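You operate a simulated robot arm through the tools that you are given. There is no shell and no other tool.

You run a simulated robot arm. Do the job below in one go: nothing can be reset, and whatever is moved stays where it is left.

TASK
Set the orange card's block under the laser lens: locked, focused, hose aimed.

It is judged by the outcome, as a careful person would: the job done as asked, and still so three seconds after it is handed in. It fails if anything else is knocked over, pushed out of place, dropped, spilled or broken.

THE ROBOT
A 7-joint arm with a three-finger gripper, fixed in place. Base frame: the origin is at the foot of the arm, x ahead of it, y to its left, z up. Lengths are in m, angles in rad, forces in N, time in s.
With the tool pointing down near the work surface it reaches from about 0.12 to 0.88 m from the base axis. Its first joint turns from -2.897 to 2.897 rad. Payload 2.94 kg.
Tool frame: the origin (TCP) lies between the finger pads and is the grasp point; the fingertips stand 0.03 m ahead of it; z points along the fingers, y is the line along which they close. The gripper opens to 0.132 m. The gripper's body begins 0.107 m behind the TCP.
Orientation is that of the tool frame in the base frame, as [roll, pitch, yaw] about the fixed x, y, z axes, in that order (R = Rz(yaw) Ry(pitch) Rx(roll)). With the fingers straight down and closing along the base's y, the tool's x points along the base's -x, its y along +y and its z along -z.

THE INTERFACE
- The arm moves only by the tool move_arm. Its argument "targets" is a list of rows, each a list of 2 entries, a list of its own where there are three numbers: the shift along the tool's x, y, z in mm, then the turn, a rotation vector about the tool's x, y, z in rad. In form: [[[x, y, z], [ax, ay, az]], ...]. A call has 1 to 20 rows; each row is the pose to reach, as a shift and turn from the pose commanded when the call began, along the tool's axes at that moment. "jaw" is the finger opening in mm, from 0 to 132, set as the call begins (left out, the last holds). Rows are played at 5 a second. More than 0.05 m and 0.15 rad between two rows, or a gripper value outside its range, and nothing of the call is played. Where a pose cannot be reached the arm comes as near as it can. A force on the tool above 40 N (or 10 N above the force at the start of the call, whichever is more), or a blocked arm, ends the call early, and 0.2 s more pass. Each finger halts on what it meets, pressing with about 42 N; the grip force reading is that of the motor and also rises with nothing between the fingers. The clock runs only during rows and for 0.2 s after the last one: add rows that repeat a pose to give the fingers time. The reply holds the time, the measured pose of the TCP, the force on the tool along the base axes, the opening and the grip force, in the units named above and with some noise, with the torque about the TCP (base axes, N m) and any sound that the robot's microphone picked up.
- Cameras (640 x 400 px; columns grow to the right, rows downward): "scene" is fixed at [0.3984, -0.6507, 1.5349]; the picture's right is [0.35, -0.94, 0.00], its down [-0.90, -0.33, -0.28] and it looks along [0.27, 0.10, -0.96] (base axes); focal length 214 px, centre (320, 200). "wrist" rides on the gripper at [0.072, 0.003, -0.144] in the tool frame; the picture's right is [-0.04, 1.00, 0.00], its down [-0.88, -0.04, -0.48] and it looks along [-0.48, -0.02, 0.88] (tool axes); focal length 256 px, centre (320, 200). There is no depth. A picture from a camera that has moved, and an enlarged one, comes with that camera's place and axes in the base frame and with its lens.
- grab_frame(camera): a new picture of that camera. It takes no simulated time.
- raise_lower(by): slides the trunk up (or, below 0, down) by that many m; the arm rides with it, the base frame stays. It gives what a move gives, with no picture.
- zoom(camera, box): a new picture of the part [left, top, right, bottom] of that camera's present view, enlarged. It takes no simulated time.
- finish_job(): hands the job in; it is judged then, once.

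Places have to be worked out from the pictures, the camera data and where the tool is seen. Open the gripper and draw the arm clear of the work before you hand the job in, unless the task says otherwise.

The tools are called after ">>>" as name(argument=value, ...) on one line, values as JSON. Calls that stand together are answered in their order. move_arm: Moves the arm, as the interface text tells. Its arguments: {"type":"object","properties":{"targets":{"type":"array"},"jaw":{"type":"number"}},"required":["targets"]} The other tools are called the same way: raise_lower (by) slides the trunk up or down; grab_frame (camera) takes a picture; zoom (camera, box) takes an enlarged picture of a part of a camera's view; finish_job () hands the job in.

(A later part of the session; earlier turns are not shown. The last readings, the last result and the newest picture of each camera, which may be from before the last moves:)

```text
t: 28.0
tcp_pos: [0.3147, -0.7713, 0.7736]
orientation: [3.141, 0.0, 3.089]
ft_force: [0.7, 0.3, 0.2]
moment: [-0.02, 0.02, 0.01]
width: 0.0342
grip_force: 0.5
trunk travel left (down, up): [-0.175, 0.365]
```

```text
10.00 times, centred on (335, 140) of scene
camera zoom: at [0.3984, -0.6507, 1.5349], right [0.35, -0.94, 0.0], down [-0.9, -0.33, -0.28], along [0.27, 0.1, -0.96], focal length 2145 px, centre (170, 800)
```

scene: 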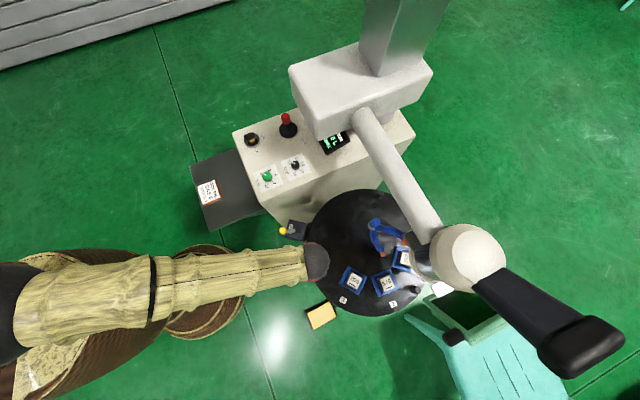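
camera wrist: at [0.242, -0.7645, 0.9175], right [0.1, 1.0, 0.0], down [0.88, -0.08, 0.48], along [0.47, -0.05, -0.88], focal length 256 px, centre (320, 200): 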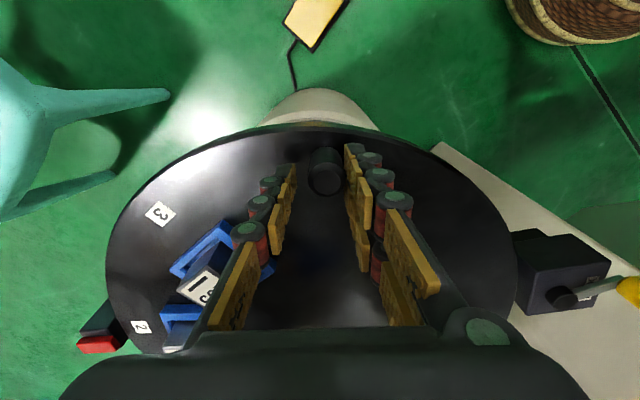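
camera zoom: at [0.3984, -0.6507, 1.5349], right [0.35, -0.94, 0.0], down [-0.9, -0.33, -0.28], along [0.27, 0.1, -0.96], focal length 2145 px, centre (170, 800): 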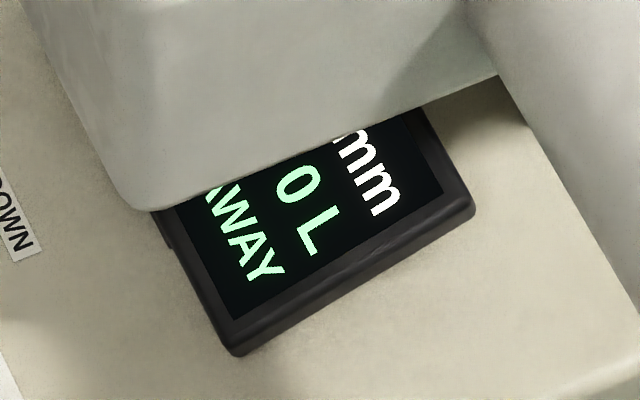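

Block 576 is now at about 266° and the display still shows "mm". I grip the peg so the table angle is held exactly by the tool, then will find the detection limits by small arcs.

>>> move_arm(targets=[[[0, 0, 0], [0, 0, 0]], [[0, 0, 0], [0, 0, 0]], [[0, 0, 0], [0, 0, 0]], [[0, 0, 0], [0, 0, 0]]], jaw=18)

>>> grab_frame(camera="wrist")

>>> zoom(camera="scene", box=[330, 200, 450, 320])

```text
t: 29.0
tcp_pos: [0.314, -0.7705, 0.774]
orientation: [3.141, 0.0, 3.089]
ft_force: [-4.0, -3.6, -2.5]
moment: [-0.22, 0.23, -0.27]
width: 0.0248
grip_force: 45.5
trunk travel left (down, up): [-0.175, 0.365]
```

```text
taken
camera wrist: at [0.2415, -0.7648, 0.9172], right [0.1, 1.0, 0.0], down [0.88, -0.08, 0.48], along [0.47, -0.05, -0.88], focal length 256 px, centre (320, 200)
```

wrist: 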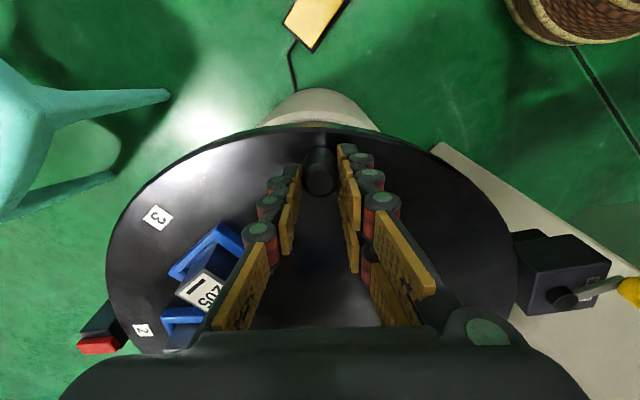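

```text
3.33 times, centred on (390, 260) of scene
camera zoom: at [0.3984, -0.6507, 1.5349], right [0.35, -0.94, 0.0], down [-0.9, -0.33, -0.28], along [0.27, 0.1, -0.96], focal length 715 px, centre (87, 0)
```

zoom: 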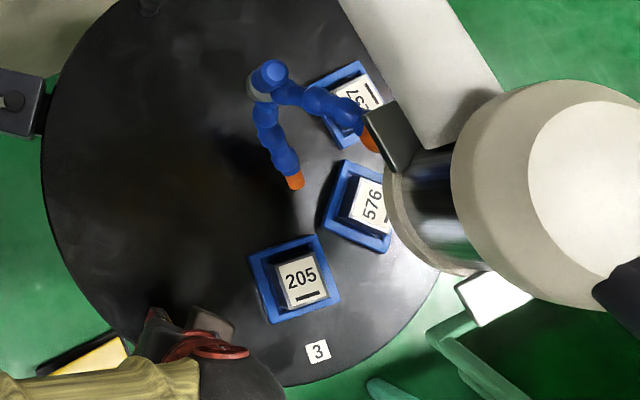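

The peg (25 mm) is held firmly; block 576 is at ≈267.5°. I turn +4° in slow 1° rows and read the display.

>>> move_arm(targets=[[[0.3, -3.6, 0], [0, 0, -0.0175]], [[0.5, -7.2, 0], [0, 0, -0.0349]], [[0.6, -10.8, 0], [0, 0, -0.0524]], [[0.7, -14.4, 0], [0, 0, -0.0698]]])

>>> zoom(camera="scene", box=[330, 200, 450, 320])

>>> zoom(camera="scene", box=[310, 120, 360, 160])

```text
t: 30.0
tcp_pos: [0.3129, -0.7846, 0.7737]
orientation: [3.14, 0.0, -3.124]
ft_force: [-6.7, 4.4, -2.6]
moment: [0.11, 0.62, 0.02]
width: 0.0245
grip_force: 45.2
trunk travel left (down, up): [-0.175, 0.365]
```

```text
3.33 times, centred on (390, 260) of scene
camera zoom: at [0.3984, -0.6507, 1.5349], right [0.35, -0.94, 0.0], down [-0.9, -0.33, -0.28], along [0.27, 0.1, -0.96], focal length 715 px, centre (87, 0)
```

zoom: 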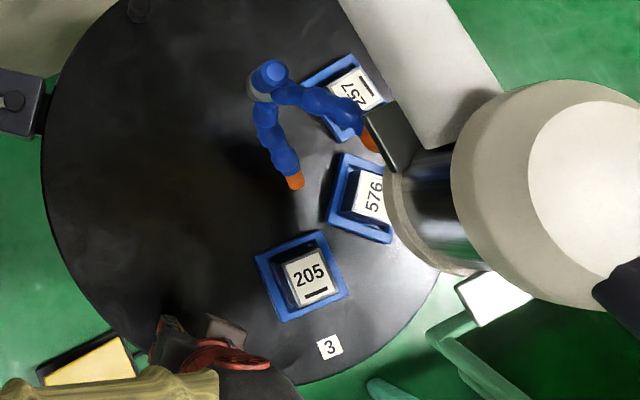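

```text
10.00 times, centred on (335, 140) of scene
camera zoom: at [0.3984, -0.6507, 1.5349], right [0.35, -0.94, 0.0], down [-0.9, -0.33, -0.28], along [0.27, 0.1, -0.96], focal length 2145 px, centre (170, 800)
```

zoom: 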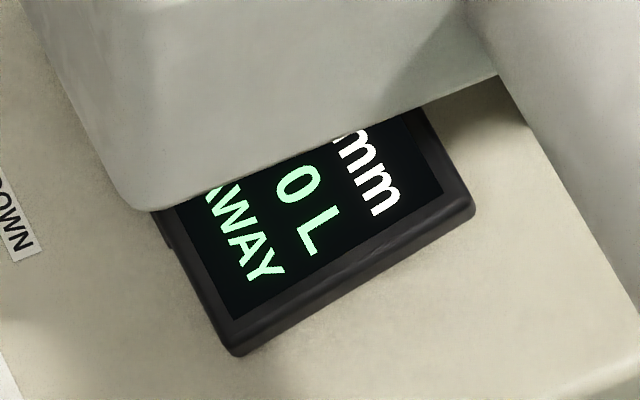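

Display still in "mm" at ≈271.5°. I turn another +4°.

>>> move_arm(targets=[[[0.3, -3.6, 0], [0, 0, -0.0175]], [[0.5, -7.2, 0], [0, 0, -0.0349]], [[0.6, -10.8, 0], [0, 0, -0.0524]], [[0.7, -14.4, 0], [0, 0, -0.0698]]])

>>> zoom(camera="scene", box=[330, 200, 450, 320])

>>> zoom(camera="scene", box=[310, 120, 360, 160])

```text
t: 31.0
tcp_pos: [0.3117, -0.7992, 0.7723]
orientation: [3.141, 0.0, -3.054]
ft_force: [-9.2, 0.8, -1.9]
moment: [0.05, 0.44, -0.06]
width: 0.0245
grip_force: 44.7
trunk travel left (down, up): [-0.175, 0.365]
```

```text
3.33 times, centred on (390, 260) of scene
camera zoom: at [0.3984, -0.6507, 1.5349], right [0.35, -0.94, 0.0], down [-0.9, -0.33, -0.28], along [0.27, 0.1, -0.96], focal length 715 px, centre (87, 0)
```

zoom: 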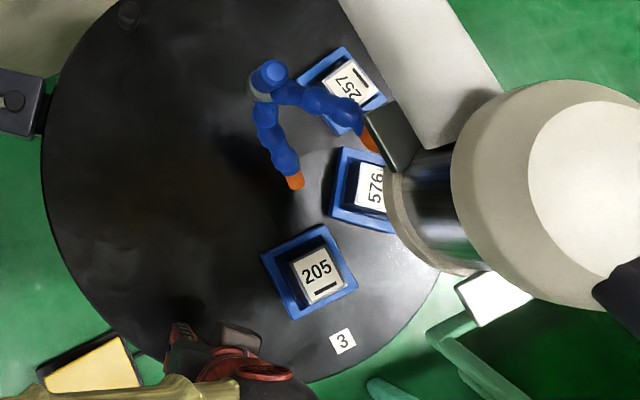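

```text
10.00 times, centred on (335, 140) of scene
camera zoom: at [0.3984, -0.6507, 1.5349], right [0.35, -0.94, 0.0], down [-0.9, -0.33, -0.28], along [0.27, 0.1, -0.96], focal length 2145 px, centre (170, 800)
```

zoom: 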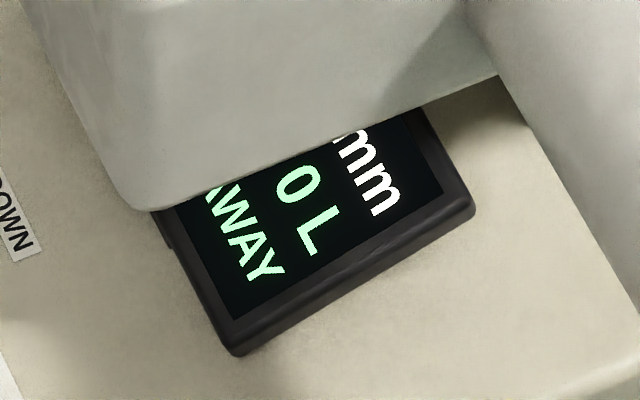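

Still "mm" at ≈276°. I turn a further +4° (near the reach limit), easing the radius out by about 1 mm.

>>> move_arm(targets=[[[0.8, -3.6, 0], [0, 0, -0.0175]], [[1.3, -7.2, 0], [0, 0, -0.0349]], [[1.5, -10.8, 0], [0, 0, -0.0524]], [[1.5, -14.4, 0], [0, 0, -0.0698]]])

>>> zoom(camera="scene", box=[330, 200, 450, 320])

>>> zoom(camera="scene", box=[310, 120, 360, 160])

```text
t: 32.0
tcp_pos: [0.3119, -0.8142, 0.7741]
orientation: [-3.141, 0.001, -2.984]
ft_force: [-6.4, 1.1, 3.3]
moment: [0.04, -0.08, 0.14]
width: 0.0245
grip_force: 44.9
trunk travel left (down, up): [-0.175, 0.365]
```

```text
3.33 times, centred on (390, 260) of scene
camera zoom: at [0.3984, -0.6507, 1.5349], right [0.35, -0.94, 0.0], down [-0.9, -0.33, -0.28], along [0.27, 0.1, -0.96], focal length 715 px, centre (87, 0)
```

zoom: 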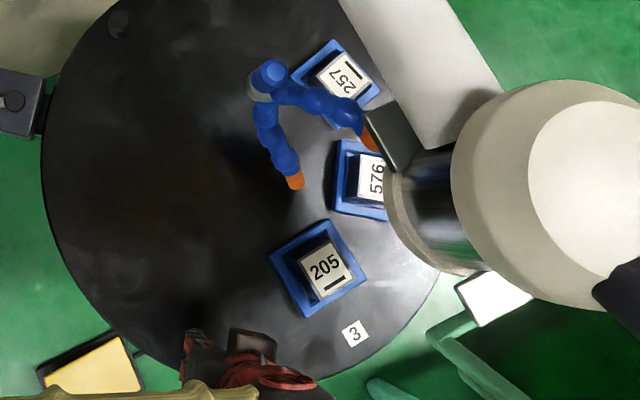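

```text
10.00 times, centred on (335, 140) of scene
camera zoom: at [0.3984, -0.6507, 1.5349], right [0.35, -0.94, 0.0], down [-0.9, -0.33, -0.28], along [0.27, 0.1, -0.96], focal length 2145 px, centre (170, 800)
```

zoom: 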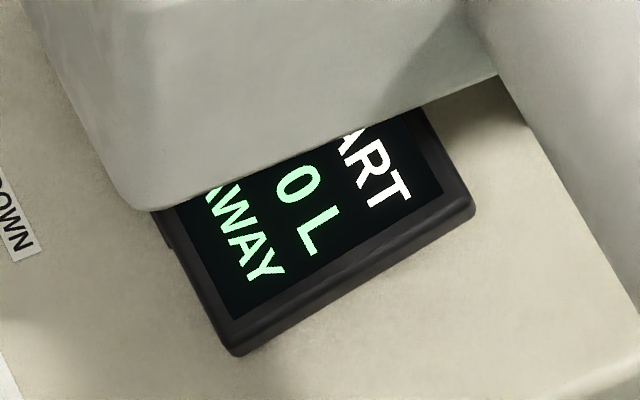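

The part is lost ("…ART" = NO PART) at TCP angle 184.4°. I step back 2° to bracket the upper limit.

>>> move_arm(targets=[[[-0.3, 3.6, 0], [0, 0, 0.0175]], [[-0.7, 7.2, 0], [0, 0, 0.0349]]])

>>> zoom(camera="scene", box=[310, 120, 360, 160])

```text
t: 32.6
tcp_pos: [0.3127, -0.8078, 0.773]
orientation: [-3.139, 0.0, -3.019]
ft_force: [-3.9, -1.6, 5.4]
moment: [-0.18, 0.24, -0.18]
width: 0.0247
grip_force: 45.6
trunk travel left (down, up): [-0.175, 0.365]
```

```text
10.00 times, centred on (335, 140) of scene
camera zoom: at [0.3984, -0.6507, 1.5349], right [0.35, -0.94, 0.0], down [-0.9, -0.33, -0.28], along [0.27, 0.1, -0.96], focal length 2145 px, centre (170, 800)
```

zoom: 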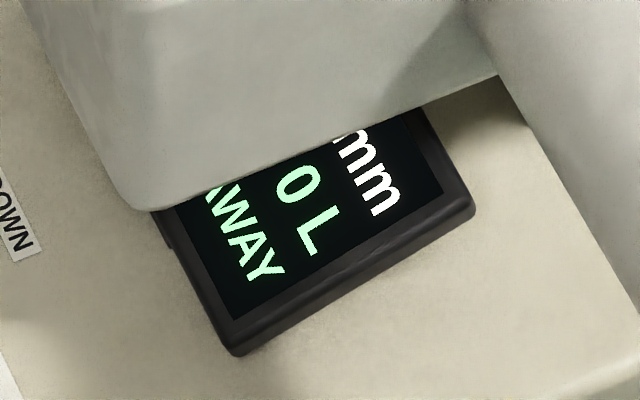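

Still "mm" at 182.6°, so the upper limit is ≈183.5°. I go back 13° to look for the lower limit.

>>> move_arm(targets=[[[-0.5, 5.4, 0], [0, 0, 0.0262]], [[-1.1, 10.7, 0], [0, 0, 0.0524]], [[-1.9, 16.0, 0], [0, 0, 0.0785]], [[-2.8, 21.3, 0], [0, 0, 0.1047]], [[-3.9, 26.6, 0], [0, 0, 0.1309]], [[-5.0, 31.9, 0], [0, 0, 0.1571]], [[-6.4, 37.1, 0], [0, 0, 0.1833]], [[-7.8, 42.3, 0], [0, 0, 0.2094]], [[-8.8, 45.7, 0], [0, 0, 0.2269]]])

>>> zoom(camera="scene", box=[330, 200, 450, 320])

>>> zoom(camera="scene", box=[310, 120, 360, 160])

```text
t: 34.6
tcp_pos: [0.315, -0.7594, 0.7747]
orientation: [3.141, 0.001, 3.036]
ft_force: [-2.0, -1.1, 5.8]
moment: [-0.13, -0.29, 0.06]
width: 0.0248
grip_force: 45.0
trunk travel left (down, up): [-0.175, 0.365]
```

```text
3.33 times, centred on (390, 260) of scene
camera zoom: at [0.3984, -0.6507, 1.5349], right [0.35, -0.94, 0.0], down [-0.9, -0.33, -0.28], along [0.27, 0.1, -0.96], focal length 715 px, centre (87, 0)
```

zoom: 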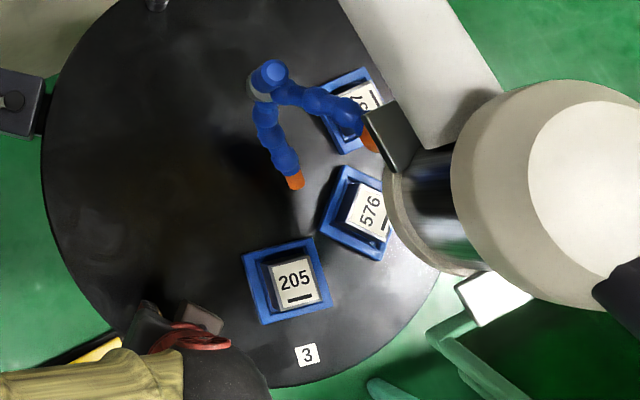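

```text
10.00 times, centred on (335, 140) of scene
camera zoom: at [0.3984, -0.6507, 1.5349], right [0.35, -0.94, 0.0], down [-0.9, -0.33, -0.28], along [0.27, 0.1, -0.96], focal length 2145 px, centre (170, 800)
```

zoom: 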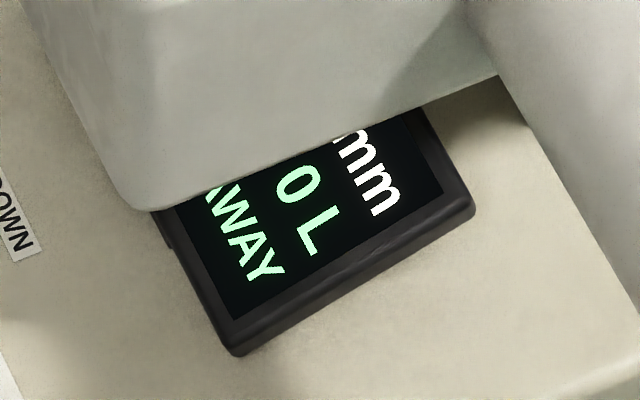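

Still "mm" at 169.1°. I go back another 4°.

>>> move_arm(targets=[[[-0.5, 3.6, 0], [0, 0, 0.0175]], [[-0.8, 7.2, 0], [0, 0, 0.0349]], [[-1.2, 10.7, 0], [0, 0, 0.0524]], [[-1.7, 14.3, 0], [0, 0, 0.0698]]])

>>> zoom(camera="scene", box=[310, 120, 360, 160])

```text
t: 35.6
tcp_pos: [0.318, -0.7464, 0.7746]
orientation: [-3.14, 0.0, 2.967]
ft_force: [4.3, -1.8, 9.6]
moment: [0.19, 0.51, -0.01]
width: 0.0245
grip_force: 45.0
trunk travel left (down, up): [-0.175, 0.365]
```

```text
10.00 times, centred on (335, 140) of scene
camera zoom: at [0.3984, -0.6507, 1.5349], right [0.35, -0.94, 0.0], down [-0.9, -0.33, -0.28], along [0.27, 0.1, -0.96], focal length 2145 px, centre (170, 800)
```

zoom: 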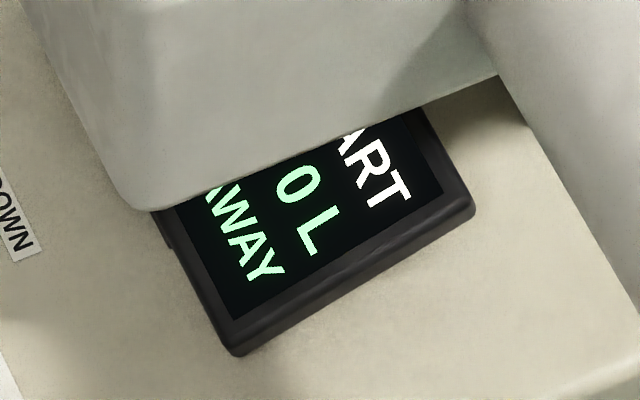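

NO PART at 165.4°, so the lower limit is between 165.4° and 169.1°. I step forward 2° to narrow it.

>>> move_arm(targets=[[[0.4, -3.6, 0], [0, 0, -0.0175]], [[0.7, -7.2, 0], [0, 0, -0.0349]]])

>>> zoom(camera="scene", box=[310, 120, 360, 160])

```text
t: 36.2
tcp_pos: [0.3171, -0.7539, 0.7739]
orientation: [-3.14, 0.0, 3.0]
ft_force: [1.1, 1.9, 14.6]
moment: [0.23, -0.11, 0.2]
width: 0.0246
grip_force: 44.7
trunk travel left (down, up): [-0.175, 0.365]
```

```text
10.00 times, centred on (335, 140) of scene
camera zoom: at [0.3984, -0.6507, 1.5349], right [0.35, -0.94, 0.0], down [-0.9, -0.33, -0.28], along [0.27, 0.1, -0.96], focal length 2145 px, centre (170, 800)
```

zoom: 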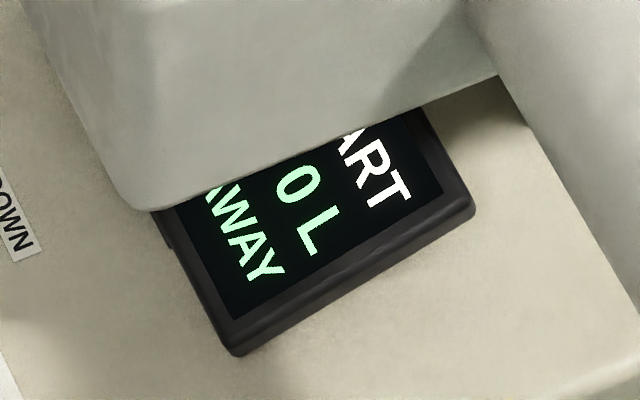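

NO PART at 167.5°, mm at 169.1°. One more half step to pin the lower limit.

>>> move_arm(targets=[[[0.2, -1.5, 0], [0, 0, -0.007]], [[0.3, -2.9, 0], [0, 0, -0.014]]])

>>> zoom(camera="scene", box=[310, 120, 360, 160])

```text
t: 36.8
tcp_pos: [0.3153, -0.7566, 0.7739]
orientation: [-3.141, -0.001, 3.016]
ft_force: [1.5, 1.9, 17.1]
moment: [0.04, -0.15, 0.1]
width: 0.0244
grip_force: 45.7
trunk travel left (down, up): [-0.175, 0.365]
```

```text
10.00 times, centred on (335, 140) of scene
camera zoom: at [0.3984, -0.6507, 1.5349], right [0.35, -0.94, 0.0], down [-0.9, -0.33, -0.28], along [0.27, 0.1, -0.96], focal length 2145 px, centre (170, 800)
```

zoom: 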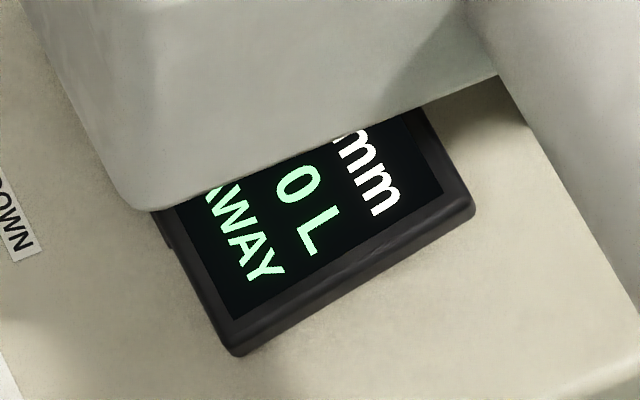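

The lower limit is ≈167.9°. I go forward 15.2° to test the upper limit again at about 183.5°.

>>> move_arm(targets=[[[0.5, -9.0, -1], [0, 0, -0.0436]], [[0.6, -18.1, -1], [0, 0, -0.0873]], [[0.3, -27.1, -1], [0, 0, -0.1309]], [[-0.3, -36.1, -1], [0, 0, -0.1745]], [[-1.4, -45.1, -1], [0, 0, -0.2182]], [[-2.2, -50.0, -1], [0, 0, -0.242]], [[-3.0, -54.7, -1], [0, 0, -0.2653]], [[-3.0, -54.7, -1], [0, 0, -0.2653]]])

>>> zoom(camera="scene", box=[310, 120, 360, 160])

```text
t: 38.6
tcp_pos: [0.3122, -0.8097, 0.7736]
orientation: [3.14, 0.0, -3.003]
ft_force: [6.1, 1.8, -1.6]
moment: [-0.1, -0.32, -0.02]
width: 0.0244
grip_force: 44.2
trunk travel left (down, up): [-0.175, 0.365]
```

```text
10.00 times, centred on (335, 140) of scene
camera zoom: at [0.3984, -0.6507, 1.5349], right [0.35, -0.94, 0.0], down [-0.9, -0.33, -0.28], along [0.27, 0.1, -0.96], focal length 2145 px, centre (170, 800)
```

zoom: 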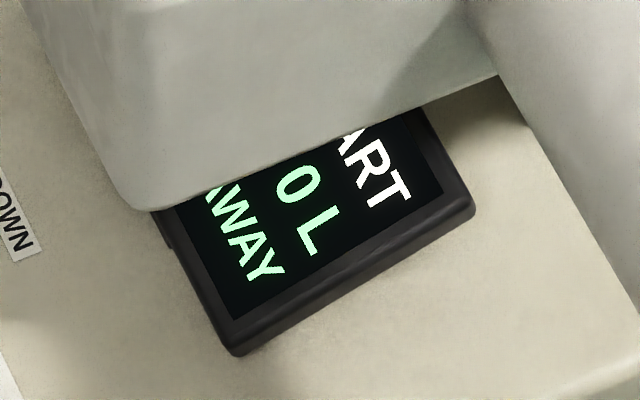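

Upper limit ≈182.85°, so the centre under the lens is at TCP angle ≈175.4°. I go back 7.7° to it, slowly, still holding the peg.

>>> move_arm(targets=[[[-0.4, 4.5, 0], [0, 0, 0.0218]], [[-0.9, 8.9, 0], [0, 0, 0.0436]], [[-1.6, 13.4, 0], [0, 0, 0.0655]], [[-2.3, 17.8, 0], [0, 0, 0.0873]], [[-3.2, 22.6, 0], [0, 0, 0.1108]], [[-4.2, 27.4, 0], [0, 0, 0.1344]], [[-4.2, 27.4, 0], [0, 0, 0.1344]]])

>>> zoom(camera="scene", box=[350, 240, 410, 320])

>>> grab_frame(camera="wrist")

```text
t: 40.2
tcp_pos: [0.312, -0.7835, 0.7728]
orientation: [3.14, -0.001, -3.137]
ft_force: [1.7, 0.9, -2.3]
moment: [0.03, 0.01, -0.15]
width: 0.0243
grip_force: 44.4
trunk travel left (down, up): [-0.175, 0.365]
```

```text
5.00 times, centred on (380, 280) of scene
camera zoom: at [0.3984, -0.6507, 1.5349], right [0.35, -0.94, 0.0], down [-0.9, -0.33, -0.28], along [0.27, 0.1, -0.96], focal length 1072 px, centre (20, -200)
```

zoom: 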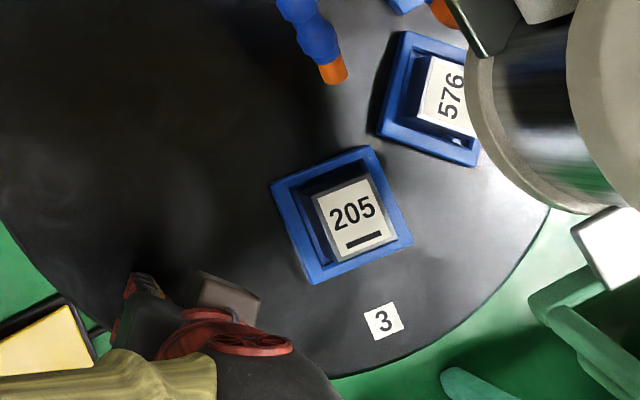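

```text
taken
camera wrist: at [0.2391, -0.7817, 0.9172], right [0.04, 1.0, 0.0], down [0.88, -0.03, 0.48], along [0.47, -0.02, -0.88], focal length 256 px, centre (320, 200)
```

wrist: 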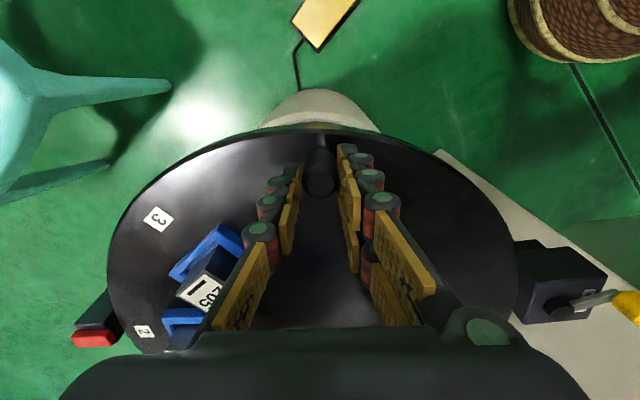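

The tool angle is within ~0.3° of the centre. I release the peg in place, then lift straight up and check that label 3 (now at px (384,321) in the zoom) does not shift.

>>> move_arm(targets=[[[0, 0, 0], [0, 0, 0]], [[0, 0, 0], [0, 0, 0]], [[0, 0, 0], [0, 0, 0]], [[0, 0, -20], [0, 0, 0]], [[0, 0, -60], [0, 0, 0]], [[0, 0, -100], [0, 0, 0]], [[0, 0, -130], [0, 0, 0]]], jaw=50)

>>> zoom(camera="scene", box=[350, 240, 410, 320])

>>> zoom(camera="scene", box=[310, 120, 360, 160])

```text
t: 41.8
tcp_pos: [0.3134, -0.7809, 0.9016]
orientation: [-3.141, 0.001, -3.136]
ft_force: [-1.0, 0.1, 1.0]
moment: [-0.03, -0.04, 0.01]
width: 0.0502
grip_force: 0.1
trunk travel left (down, up): [-0.175, 0.365]
```

```text
5.00 times, centred on (380, 280) of scene
camera zoom: at [0.3984, -0.6507, 1.5349], right [0.35, -0.94, 0.0], down [-0.9, -0.33, -0.28], along [0.27, 0.1, -0.96], focal length 1072 px, centre (20, -200)
```

zoom: 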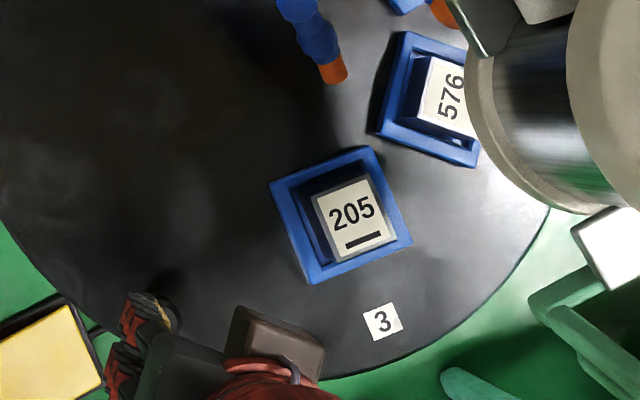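

```text
10.00 times, centred on (335, 140) of scene
camera zoom: at [0.3984, -0.6507, 1.5349], right [0.35, -0.94, 0.0], down [-0.9, -0.33, -0.28], along [0.27, 0.1, -0.96], focal length 2145 px, centre (170, 800)
```

zoom: 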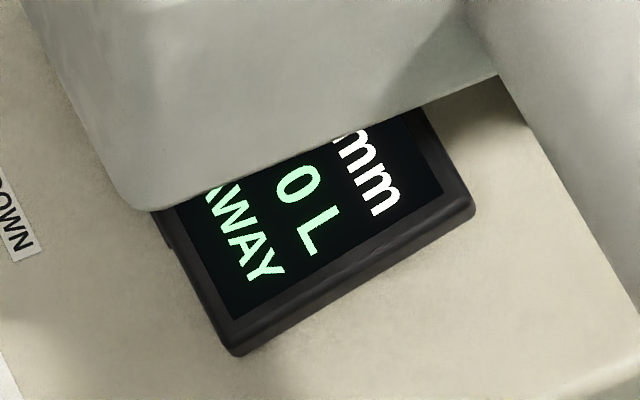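

Label 3 stayed put, block 576 at ≈270°. Next the lock: I go above it with the camera looking straight down, fingers wide open, to see how the lever is meant to turn.

>>> move_arm(targets=[[[-15, 33, 0], [0, 0, 0]], [[-35, 66, 0], [0, 0.07, 0]], [[-55, 100, 0], [0, 0.14, 0]], [[-75, 133, 0], [0, 0.21, 0]], [[-95, 166, 5], [0, 0.28, 0]], [[-115, 200, 10], [0, 0.35, 0]], [[-136, 233, 15], [0, 0.42, 0]], [[-157, 266, 20], [0, 0.5, 0]]], jaw=132)

>>> grab_frame(camera="wrist")

>>> zoom(camera="wrist", box=[240, 130, 400, 260])

```text
t: 43.6
tcp_pos: [0.4663, -0.5131, 0.8857]
orientation: [3.142, -0.5, -3.138]
ft_force: [-0.1, 0.4, 0.6]
moment: [0.03, -0.02, 0.01]
width: 0.132
grip_force: 0.0
trunk travel left (down, up): [-0.175, 0.365]
```

```text
taken
camera wrist: at [0.4713, -0.5105, 1.0458], right [0.03, 1.0, -0.02], down [1.0, -0.03, -0.01], along [-0.01, -0.02, -1.0], focal length 256 px, centre (320, 200)
```

wrist: 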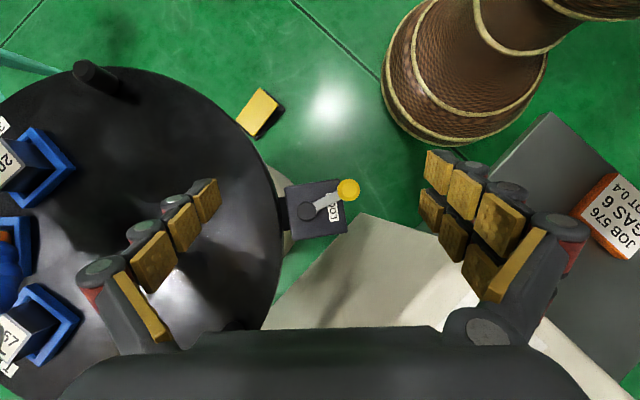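

```text
3.08 times, centred on (320, 195) of wrist
camera zoom: at [0.4713, -0.5105, 1.0458], right [0.03, 1.0, -0.02], down [1.0, -0.03, -0.01], along [-0.01, -0.02, -1.0], focal length 788 px, centre (320, 215)
```

zoom: 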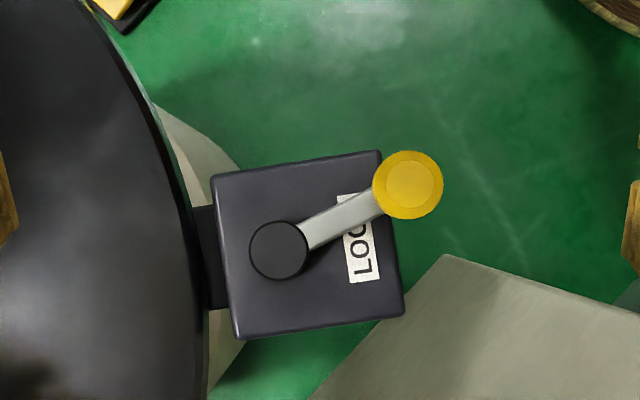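

From straight above, the lever points at ≈115° from +x, while the box axis and LOCK label lie at ≈98°; pivot (0.481, -0.533), knob (0.459, -0.485, ~0.765). I untilt and align the fingers to straddle the knob tangentially.

>>> move_arm(targets=[[[0, 0, 0], [0, -0.1, 0]], [[0, 0, 0], [0, -0.2, 0]], [[0, 0, 0], [0, -0.3, 0]], [[0, 0, 0], [0, -0.4, 0]], [[0, 0, 0], [0, -0.5, 0]]], jaw=60)

>>> move_arm(targets=[[[1, 3, 0], [0, 0, 0.142]], [[2, 7, 0], [0, 0, 0.284]], [[3, 10, 0], [0, 0, 0.425]], [[4, 14, 0], [0, 0, 0.567]], [[5, 17, 0], [0, 0, 0.709]], [[6, 21, 0], [0, 0, 0.85]], [[7, 25, 0], [0, 0, 0.992]], [[7, 28, 0], [0, 0, 1.134]]])

>>> grab_frame(camera="wrist")

```text
t: 44.8
tcp_pos: [0.4686, -0.5163, 0.8835]
orientation: [3.141, 0.002, -3.136]
ft_force: [0.0, -0.6, -0.7]
moment: [-0.02, -0.02, 0.03]
width: 0.0597
grip_force: 0.0
trunk travel left (down, up): [-0.175, 0.365]
```

```text
t: 46.6
tcp_pos: [0.4616, -0.4886, 0.8857]
orientation: [-3.14, 0.0, 2.013]
ft_force: [0.1, -0.2, 0.1]
moment: [0.0, 0.02, -0.03]
width: 0.0602
grip_force: 0.2
trunk travel left (down, up): [-0.175, 0.365]
```

```text
taken
camera wrist: at [0.4328, -0.4228, 1.0284], right [0.92, 0.39, 0.0], down [0.34, -0.81, 0.48], along [0.18, -0.44, -0.88], focal length 256 px, centre (320, 200)
```

wrist: 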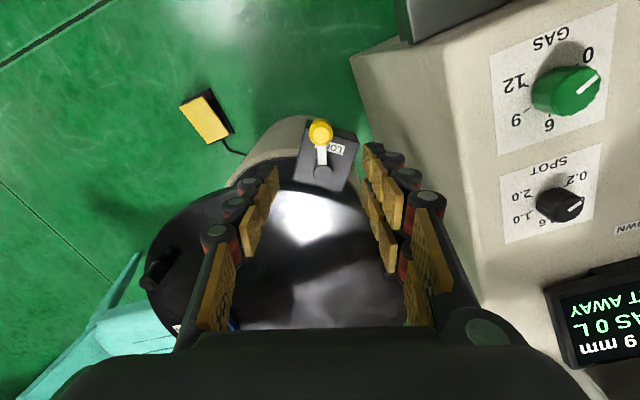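

The knob is centred laterally and about 6–10 mm further along tool x. The display is partly visible here, so I zoom on it before descending.

>>> zoom(camera="wrist", box=[540, 250, 640, 370])

>>> zoom(camera="wrist", box=[280, 100, 380, 200])

```text
3.33 times, centred on (590, 310) of wrist
camera zoom: at [0.4328, -0.4228, 1.0284], right [0.92, 0.39, 0.0], down [0.34, -0.81, 0.48], along [0.18, -0.44, -0.88], focal length 853 px, centre (-580, -167)
```

zoom: 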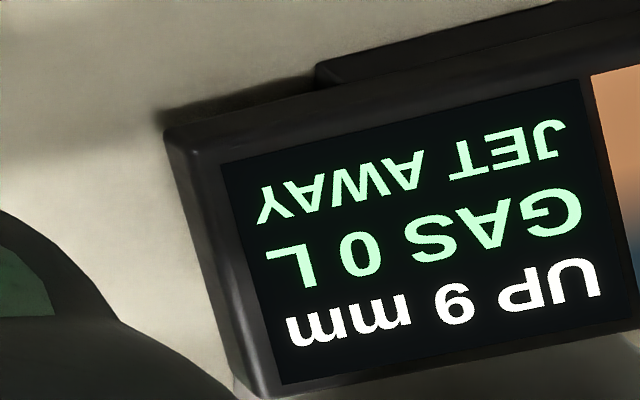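

```text
4.00 times, centred on (330, 150) of wrist
camera zoom: at [0.4328, -0.4228, 1.0284], right [0.92, 0.39, 0.0], down [0.34, -0.81, 0.48], along [0.18, -0.44, -0.88], focal length 1024 px, centre (280, 400)
```

zoom: 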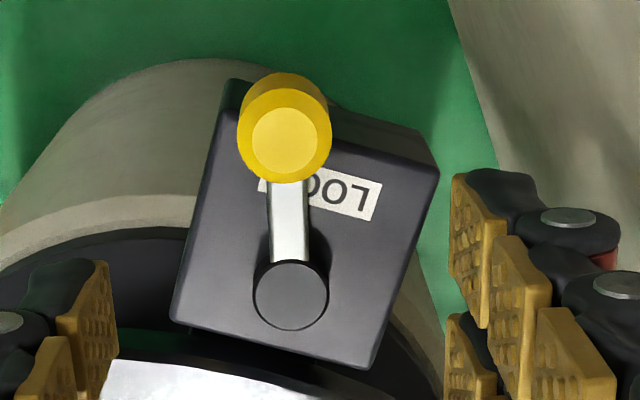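

The display reads "UP 9 mm / GAS 0 L / JET AWAY". I shift 5 mm and lower so the fingers straddle the yellow knob.

>>> move_arm(targets=[[[5, 0, 20], [0, 0, 0]], [[5, 0, 55], [0, 0, 0]], [[5, 0, 85], [0, 0, 0]], [[5, 0, 107], [0, 0, 0]], [[5, 0, 107], [0, 0, 0]]])

>>> grab_frame(camera="wrist")

>>> zoom(camera="wrist", box=[270, 130, 390, 220])

```text
t: 47.8
tcp_pos: [0.4589, -0.4834, 0.7725]
orientation: [-3.14, -0.002, 2.012]
ft_force: [-0.4, -0.5, 0.0]
moment: [0.01, 0.02, 0.01]
width: 0.06
grip_force: 0.1
trunk travel left (down, up): [-0.175, 0.365]
```

```text
taken
camera wrist: at [0.4312, -0.4178, 0.9175], right [0.92, 0.39, 0.0], down [0.34, -0.81, 0.48], along [0.18, -0.44, -0.88], focal length 256 px, centre (320, 200)
```

wrist: 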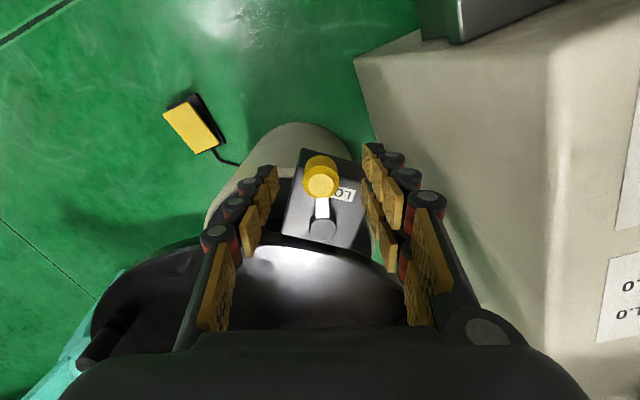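

```text
4.44 times, centred on (330, 175) of wrist
camera zoom: at [0.4312, -0.4178, 0.9175], right [0.92, 0.39, 0.0], down [0.34, -0.81, 0.48], along [0.18, -0.44, -0.88], focal length 1138 px, centre (276, 311)
```

zoom: 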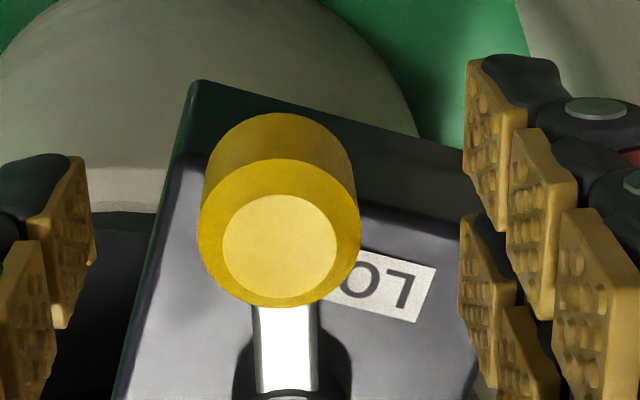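

The knob (≈23 mm) sits between the fingers. I cage it at 30 mm and turn it clockwise (toward the LOCK label) by 20° in small rows, watching force and sound.

>>> move_arm(targets=[[[0, 0, 0], [0, 0, 0]], [[0, 0, 0], [0, 0, 0]], [[0, 0, 0], [0, 0, 0]], [[0, 0, 0], [0, 0, 0]], [[-0.3, 4.8, 0], [0, 0, 0.0873]], [[-1.0, 9.5, 0], [0, 0, 0.1745]], [[-2.1, 14.1, 0], [0, 0, 0.2618]], [[-3.6, 18.6, 0], [0, 0, 0.3491]]], jaw=30)

>>> grab_frame(camera="wrist")

>>> zoom(camera="wrist", box=[270, 130, 390, 220])

```text
t: 49.6
tcp_pos: [0.4736, -0.4798, 0.777]
orientation: [-3.137, -0.004, 1.663]
ft_force: [-31.3, -16.3, -4.9]
moment: [-0.42, 0.72, 0.3]
width: 0.0512
grip_force: 16.1
trunk travel left (down, up): [-0.175, 0.365]
```

```text
taken
camera wrist: at [0.4703, -0.4088, 0.9201], right [1.0, 0.05, 0.0], down [0.04, -0.88, 0.47], along [0.02, -0.47, -0.88], focal length 256 px, centre (320, 200)
```

wrist: 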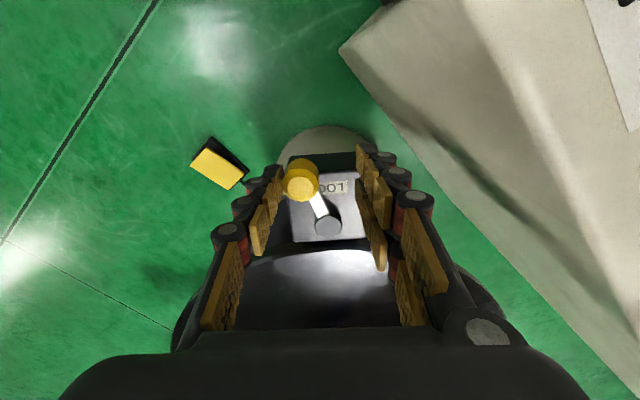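

```text
4.44 times, centred on (330, 175) of wrist
camera zoom: at [0.4703, -0.4088, 0.9201], right [1.0, 0.05, 0.0], down [0.04, -0.88, 0.47], along [0.02, -0.47, -0.88], focal length 1138 px, centre (276, 311)
```

zoom: 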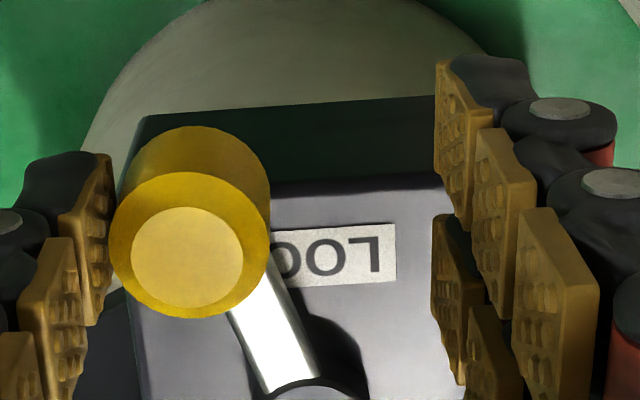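

The lever resisted clockwise (31 N, knob did not move), so 115° is its end stop and it must lock the other way. I swing back and carry on 20° counter-clockwise past the starting angle.

>>> move_arm(targets=[[[-0.1, -4.8, 0], [0, 0, -0.0873]], [[-0.7, -9.5, 0], [0, 0, -0.1745]], [[-1.7, -14.1, 0], [0, 0, -0.2618]], [[-3.0, -18.7, 0], [0, 0, -0.3491]], [[-3.0, -18.7, 0], [0, 0, -0.3491]], [[-3.0, -18.7, 0], [0, 0, -0.3491]]])

>>> grab_frame(camera="wrist")

```text
t: 51.0
tcp_pos: [0.4598, -0.4841, 0.7778]
orientation: [3.141, 0.0, 2.015]
ft_force: [0.6, 0.1, 0.1]
moment: [0.02, -0.04, 0.0]
width: 0.0302
grip_force: 0.1
trunk travel left (down, up): [-0.175, 0.365]
```

```text
taken
camera wrist: at [0.4306, -0.418, 0.9214], right [0.92, 0.39, 0.0], down [0.34, -0.81, 0.48], along [0.19, -0.44, -0.88], focal length 256 px, centre (320, 200)
```

wrist: 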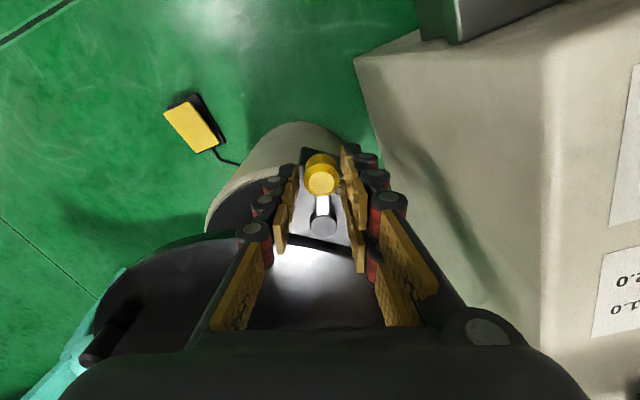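

The knob is back in the middle of the cage with no load. I turn counter-clockwise 30° in small rows.

>>> move_arm(targets=[[[-0.1, -4.8, 0], [0, 0, -0.0873]], [[-0.7, -9.5, 0], [0, 0, -0.1745]], [[-1.7, -14.1, 0], [0, 0, -0.2618]], [[-3.0, -18.7, 0], [0, 0, -0.3491]], [[-4.8, -23.1, 0], [0, 0, -0.4363]], [[-6.9, -27.4, 0], [0, 0, -0.5236]]])

>>> grab_frame(camera="wrist")

>>> zoom(camera="wrist", box=[270, 130, 390, 250])

```text
t: 52.4
tcp_pos: [0.4372, -0.5006, 0.7756]
orientation: [3.14, 0.0, 2.538]
ft_force: [1.0, -0.8, 0.0]
moment: [0.01, -0.02, 0.01]
width: 0.0305
grip_force: 0.1
trunk travel left (down, up): [-0.175, 0.365]
```

```text
taken
camera wrist: at [0.3784, -0.4581, 0.9205], right [0.6, 0.8, 0.0], down [0.7, -0.53, 0.48], along [0.38, -0.29, -0.88], focal length 256 px, centre (320, 200)
```

wrist: 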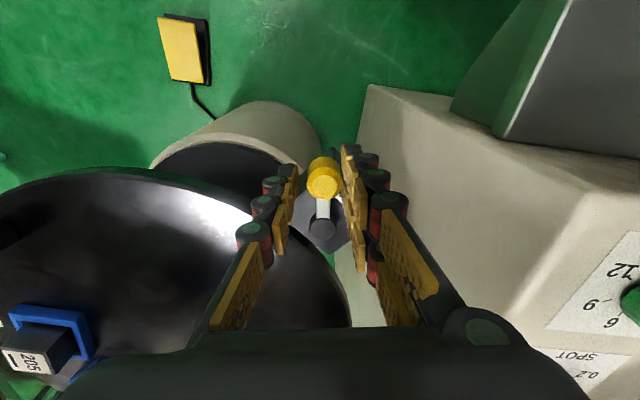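

```text
3.33 times, centred on (330, 190) of wrist
camera zoom: at [0.3784, -0.4581, 0.9205], right [0.6, 0.8, 0.0], down [0.7, -0.53, 0.48], along [0.38, -0.29, -0.88], focal length 853 px, centre (287, 233)
```

zoom: 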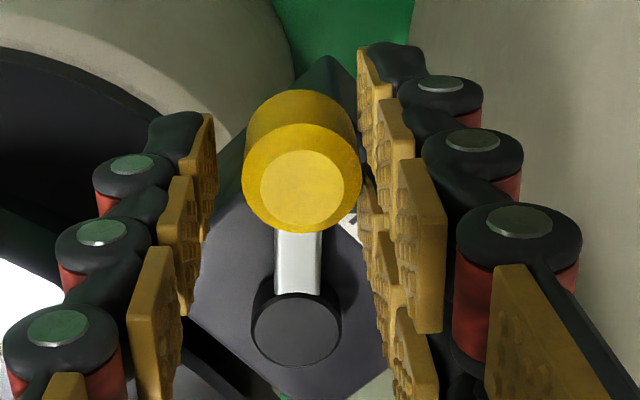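

The lever follows freely and is at about 145°. I continue counter-clockwise, up to 40° more, watching for a stop or click.

>>> move_arm(targets=[[[-0.1, -4.8, 0], [0, 0, -0.0873]], [[-0.7, -9.5, 0], [0, 0, -0.1745]], [[-1.7, -14.1, 0], [0, 0, -0.2618]], [[-3.0, -18.7, 0], [0, 0, -0.3491]], [[-4.8, -23.1, 0], [0, 0, -0.4363]], [[-6.9, -27.4, 0], [0, 0, -0.5236]], [[-9.4, -31.4, 0], [0, 0, -0.6109]], [[-12.2, -35.2, 0], [0, 0, -0.6981]]])

>>> grab_frame(camera="wrist")

>>> zoom(camera="wrist", box=[270, 130, 390, 250])

```text
t: 54.2
tcp_pos: [0.4278, -0.5356, 0.7759]
orientation: [3.139, -0.002, -3.044]
ft_force: [10.4, 12.7, -1.3]
moment: [0.35, -0.29, -0.17]
width: 0.0382
grip_force: 6.6
trunk travel left (down, up): [-0.175, 0.365]
```

```text
taken
camera wrist: at [0.3551, -0.5403, 0.9196], right [-0.05, 1.0, 0.0], down [0.88, 0.04, 0.47], along [0.47, 0.03, -0.88], focal length 256 px, centre (320, 200)
```

wrist: 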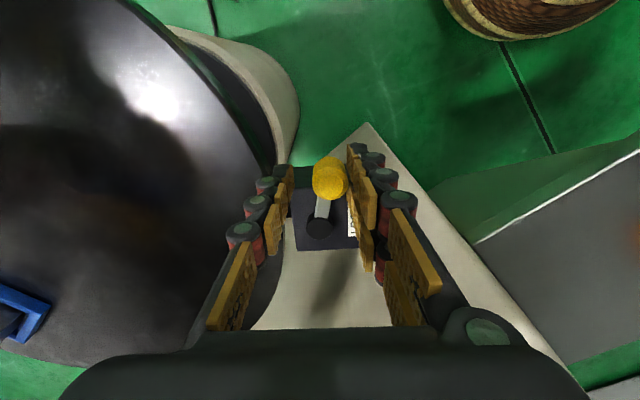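

```text
3.33 times, centred on (330, 190) of wrist
camera zoom: at [0.3551, -0.5403, 0.9196], right [-0.05, 1.0, 0.0], down [0.88, 0.04, 0.47], along [0.47, 0.03, -0.88], focal length 853 px, centre (287, 233)
```

zoom: 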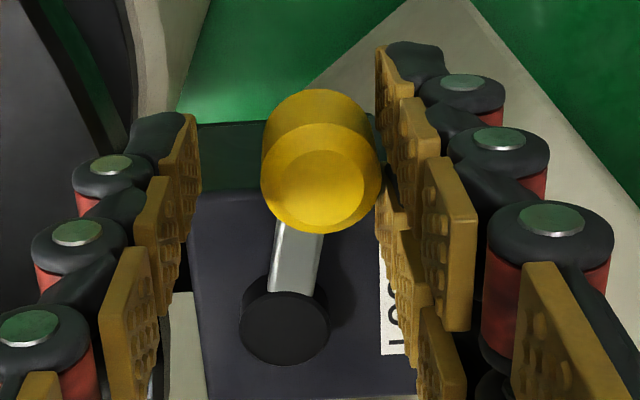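

The lever stopped at about 176° with ~16 N and the fingers giving way, i.e. it reached its other stop ~60° from the start. I release it and look whether it stays there and whether the bolt has moved to the table rim.

>>> move_arm(targets=[[[0, 0, 0], [0, 0, 0]], [[0, 0, 0], [0, 0, 0]], [[0, 0, 0], [0, 0, 0]], [[0, 0, -30], [0, 0, 0]], [[0, 0, -70], [0, 0, 0]], [[0, 0, -105], [0, 0, 0]]], jaw=70)

>>> grab_frame(camera="wrist")

>>> zoom(camera="wrist", box=[250, 90, 400, 200])

>>> zoom(camera="scene", box=[270, 210, 350, 270])

```text
t: 55.6
tcp_pos: [0.4282, -0.5373, 0.882]
orientation: [3.139, 0.0, -3.049]
ft_force: [0.2, -0.5, 0.7]
moment: [-0.05, 0.0, 0.0]
width: 0.07
grip_force: 0.1
trunk travel left (down, up): [-0.175, 0.365]
```

```text
taken
camera wrist: at [0.3549, -0.5417, 1.0249], right [-0.05, 1.0, 0.0], down [0.88, 0.04, 0.48], along [0.47, 0.02, -0.88], focal length 256 px, centre (320, 200)
```

wrist: 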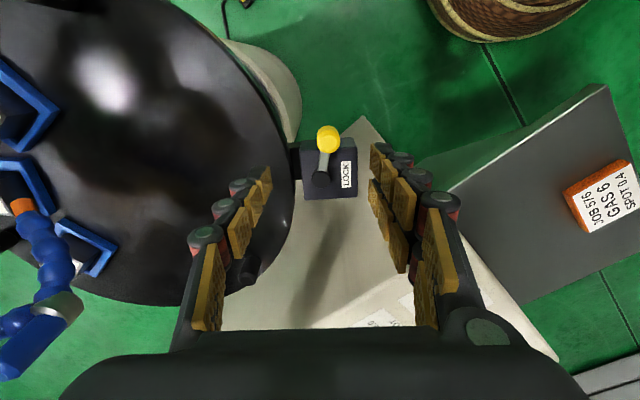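

```text
3.64 times, centred on (325, 145) of wrist
camera zoom: at [0.3549, -0.5417, 1.0249], right [-0.05, 1.0, 0.0], down [0.88, 0.04, 0.48], along [0.47, 0.02, -0.88], focal length 931 px, centre (302, 400)
```

zoom: 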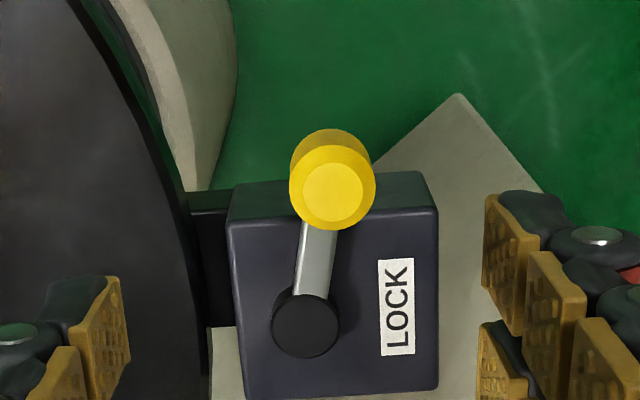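

```text
6.67 times, centred on (310, 240) of scene
camera zoom: at [0.3984, -0.6507, 1.5349], right [0.35, -0.94, 0.0], down [-0.9, -0.33, -0.28], along [0.27, 0.1, -0.96], focal length 1430 px, centre (387, -67)
```

zoom: 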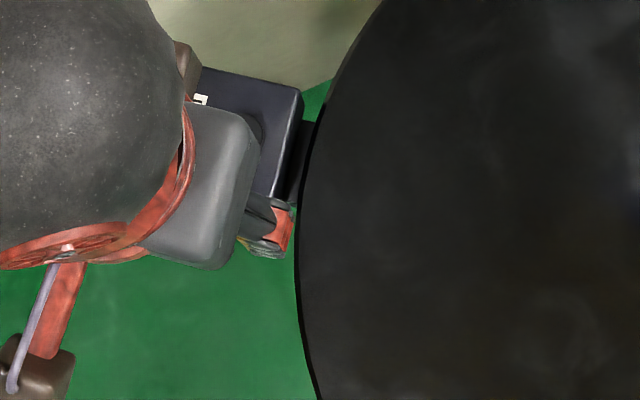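

The lever stays at ≈176° with the LOCK label clear. To verify that the table is now locked, I go back over peg 2 near (0.310, -0.782).

>>> move_arm(targets=[[[20, -33, -10], [0, 0, 0.025]], [[40, -67, -15], [0, 0, 0.05]], [[60, -100, -15], [0, 0, 0.075]], [[80, -133, -15], [0, 0, 0.1]], [[100, -167, -15], [0, 0, 0.125]], [[120, -200, -15], [0, 0, 0.15]], [[140, -233, -15], [0, 0, 0.175]], [[140, -233, -15], [0, 0, 0.175]]])

>>> grab_frame(camera="wrist")

>>> zoom(camera="scene", box=[270, 210, 350, 270])

>>> zoom(camera="scene", box=[350, 240, 410, 320])

```text
t: 57.4
tcp_pos: [0.3069, -0.7835, 0.8983]
orientation: [3.14, 0.0, 3.06]
ft_force: [-0.4, -0.1, 0.1]
moment: [0.01, 0.02, 0.01]
width: 0.0702
grip_force: 0.2
trunk travel left (down, up): [-0.175, 0.365]
```

```text
taken
camera wrist: at [0.2344, -0.7756, 1.0427], right [0.13, 0.99, 0.0], down [0.87, -0.11, 0.48], along [0.47, -0.06, -0.88], focal length 256 px, centre (320, 200)
```

wrist: 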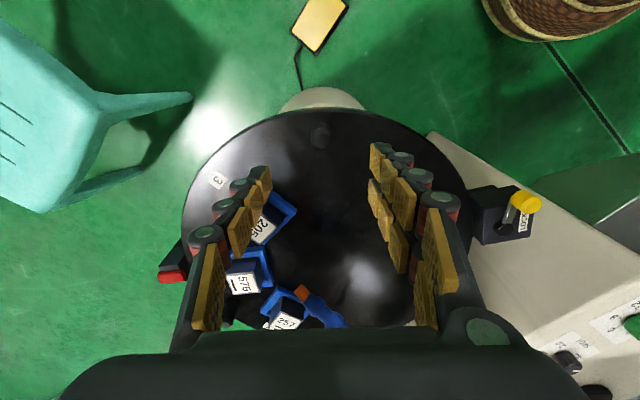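

```text
6.67 times, centred on (310, 240) of scene
camera zoom: at [0.3984, -0.6507, 1.5349], right [0.35, -0.94, 0.0], down [-0.9, -0.33, -0.28], along [0.27, 0.1, -0.96], focal length 1430 px, centre (387, -67)
```

zoom: 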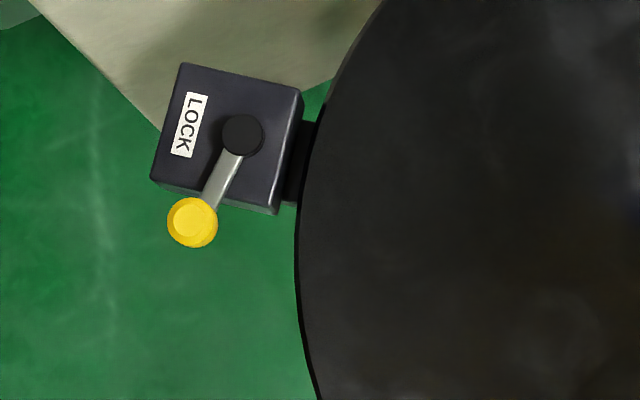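

```text
5.00 times, centred on (380, 280) of scene
camera zoom: at [0.3984, -0.6507, 1.5349], right [0.35, -0.94, 0.0], down [-0.9, -0.33, -0.28], along [0.27, 0.1, -0.96], focal length 1072 px, centre (20, -200)
```

zoom: 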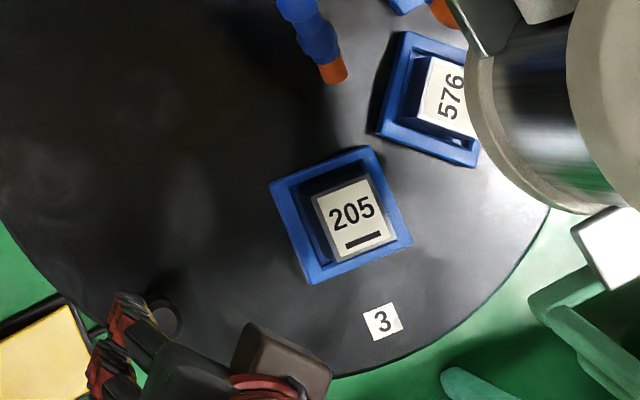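

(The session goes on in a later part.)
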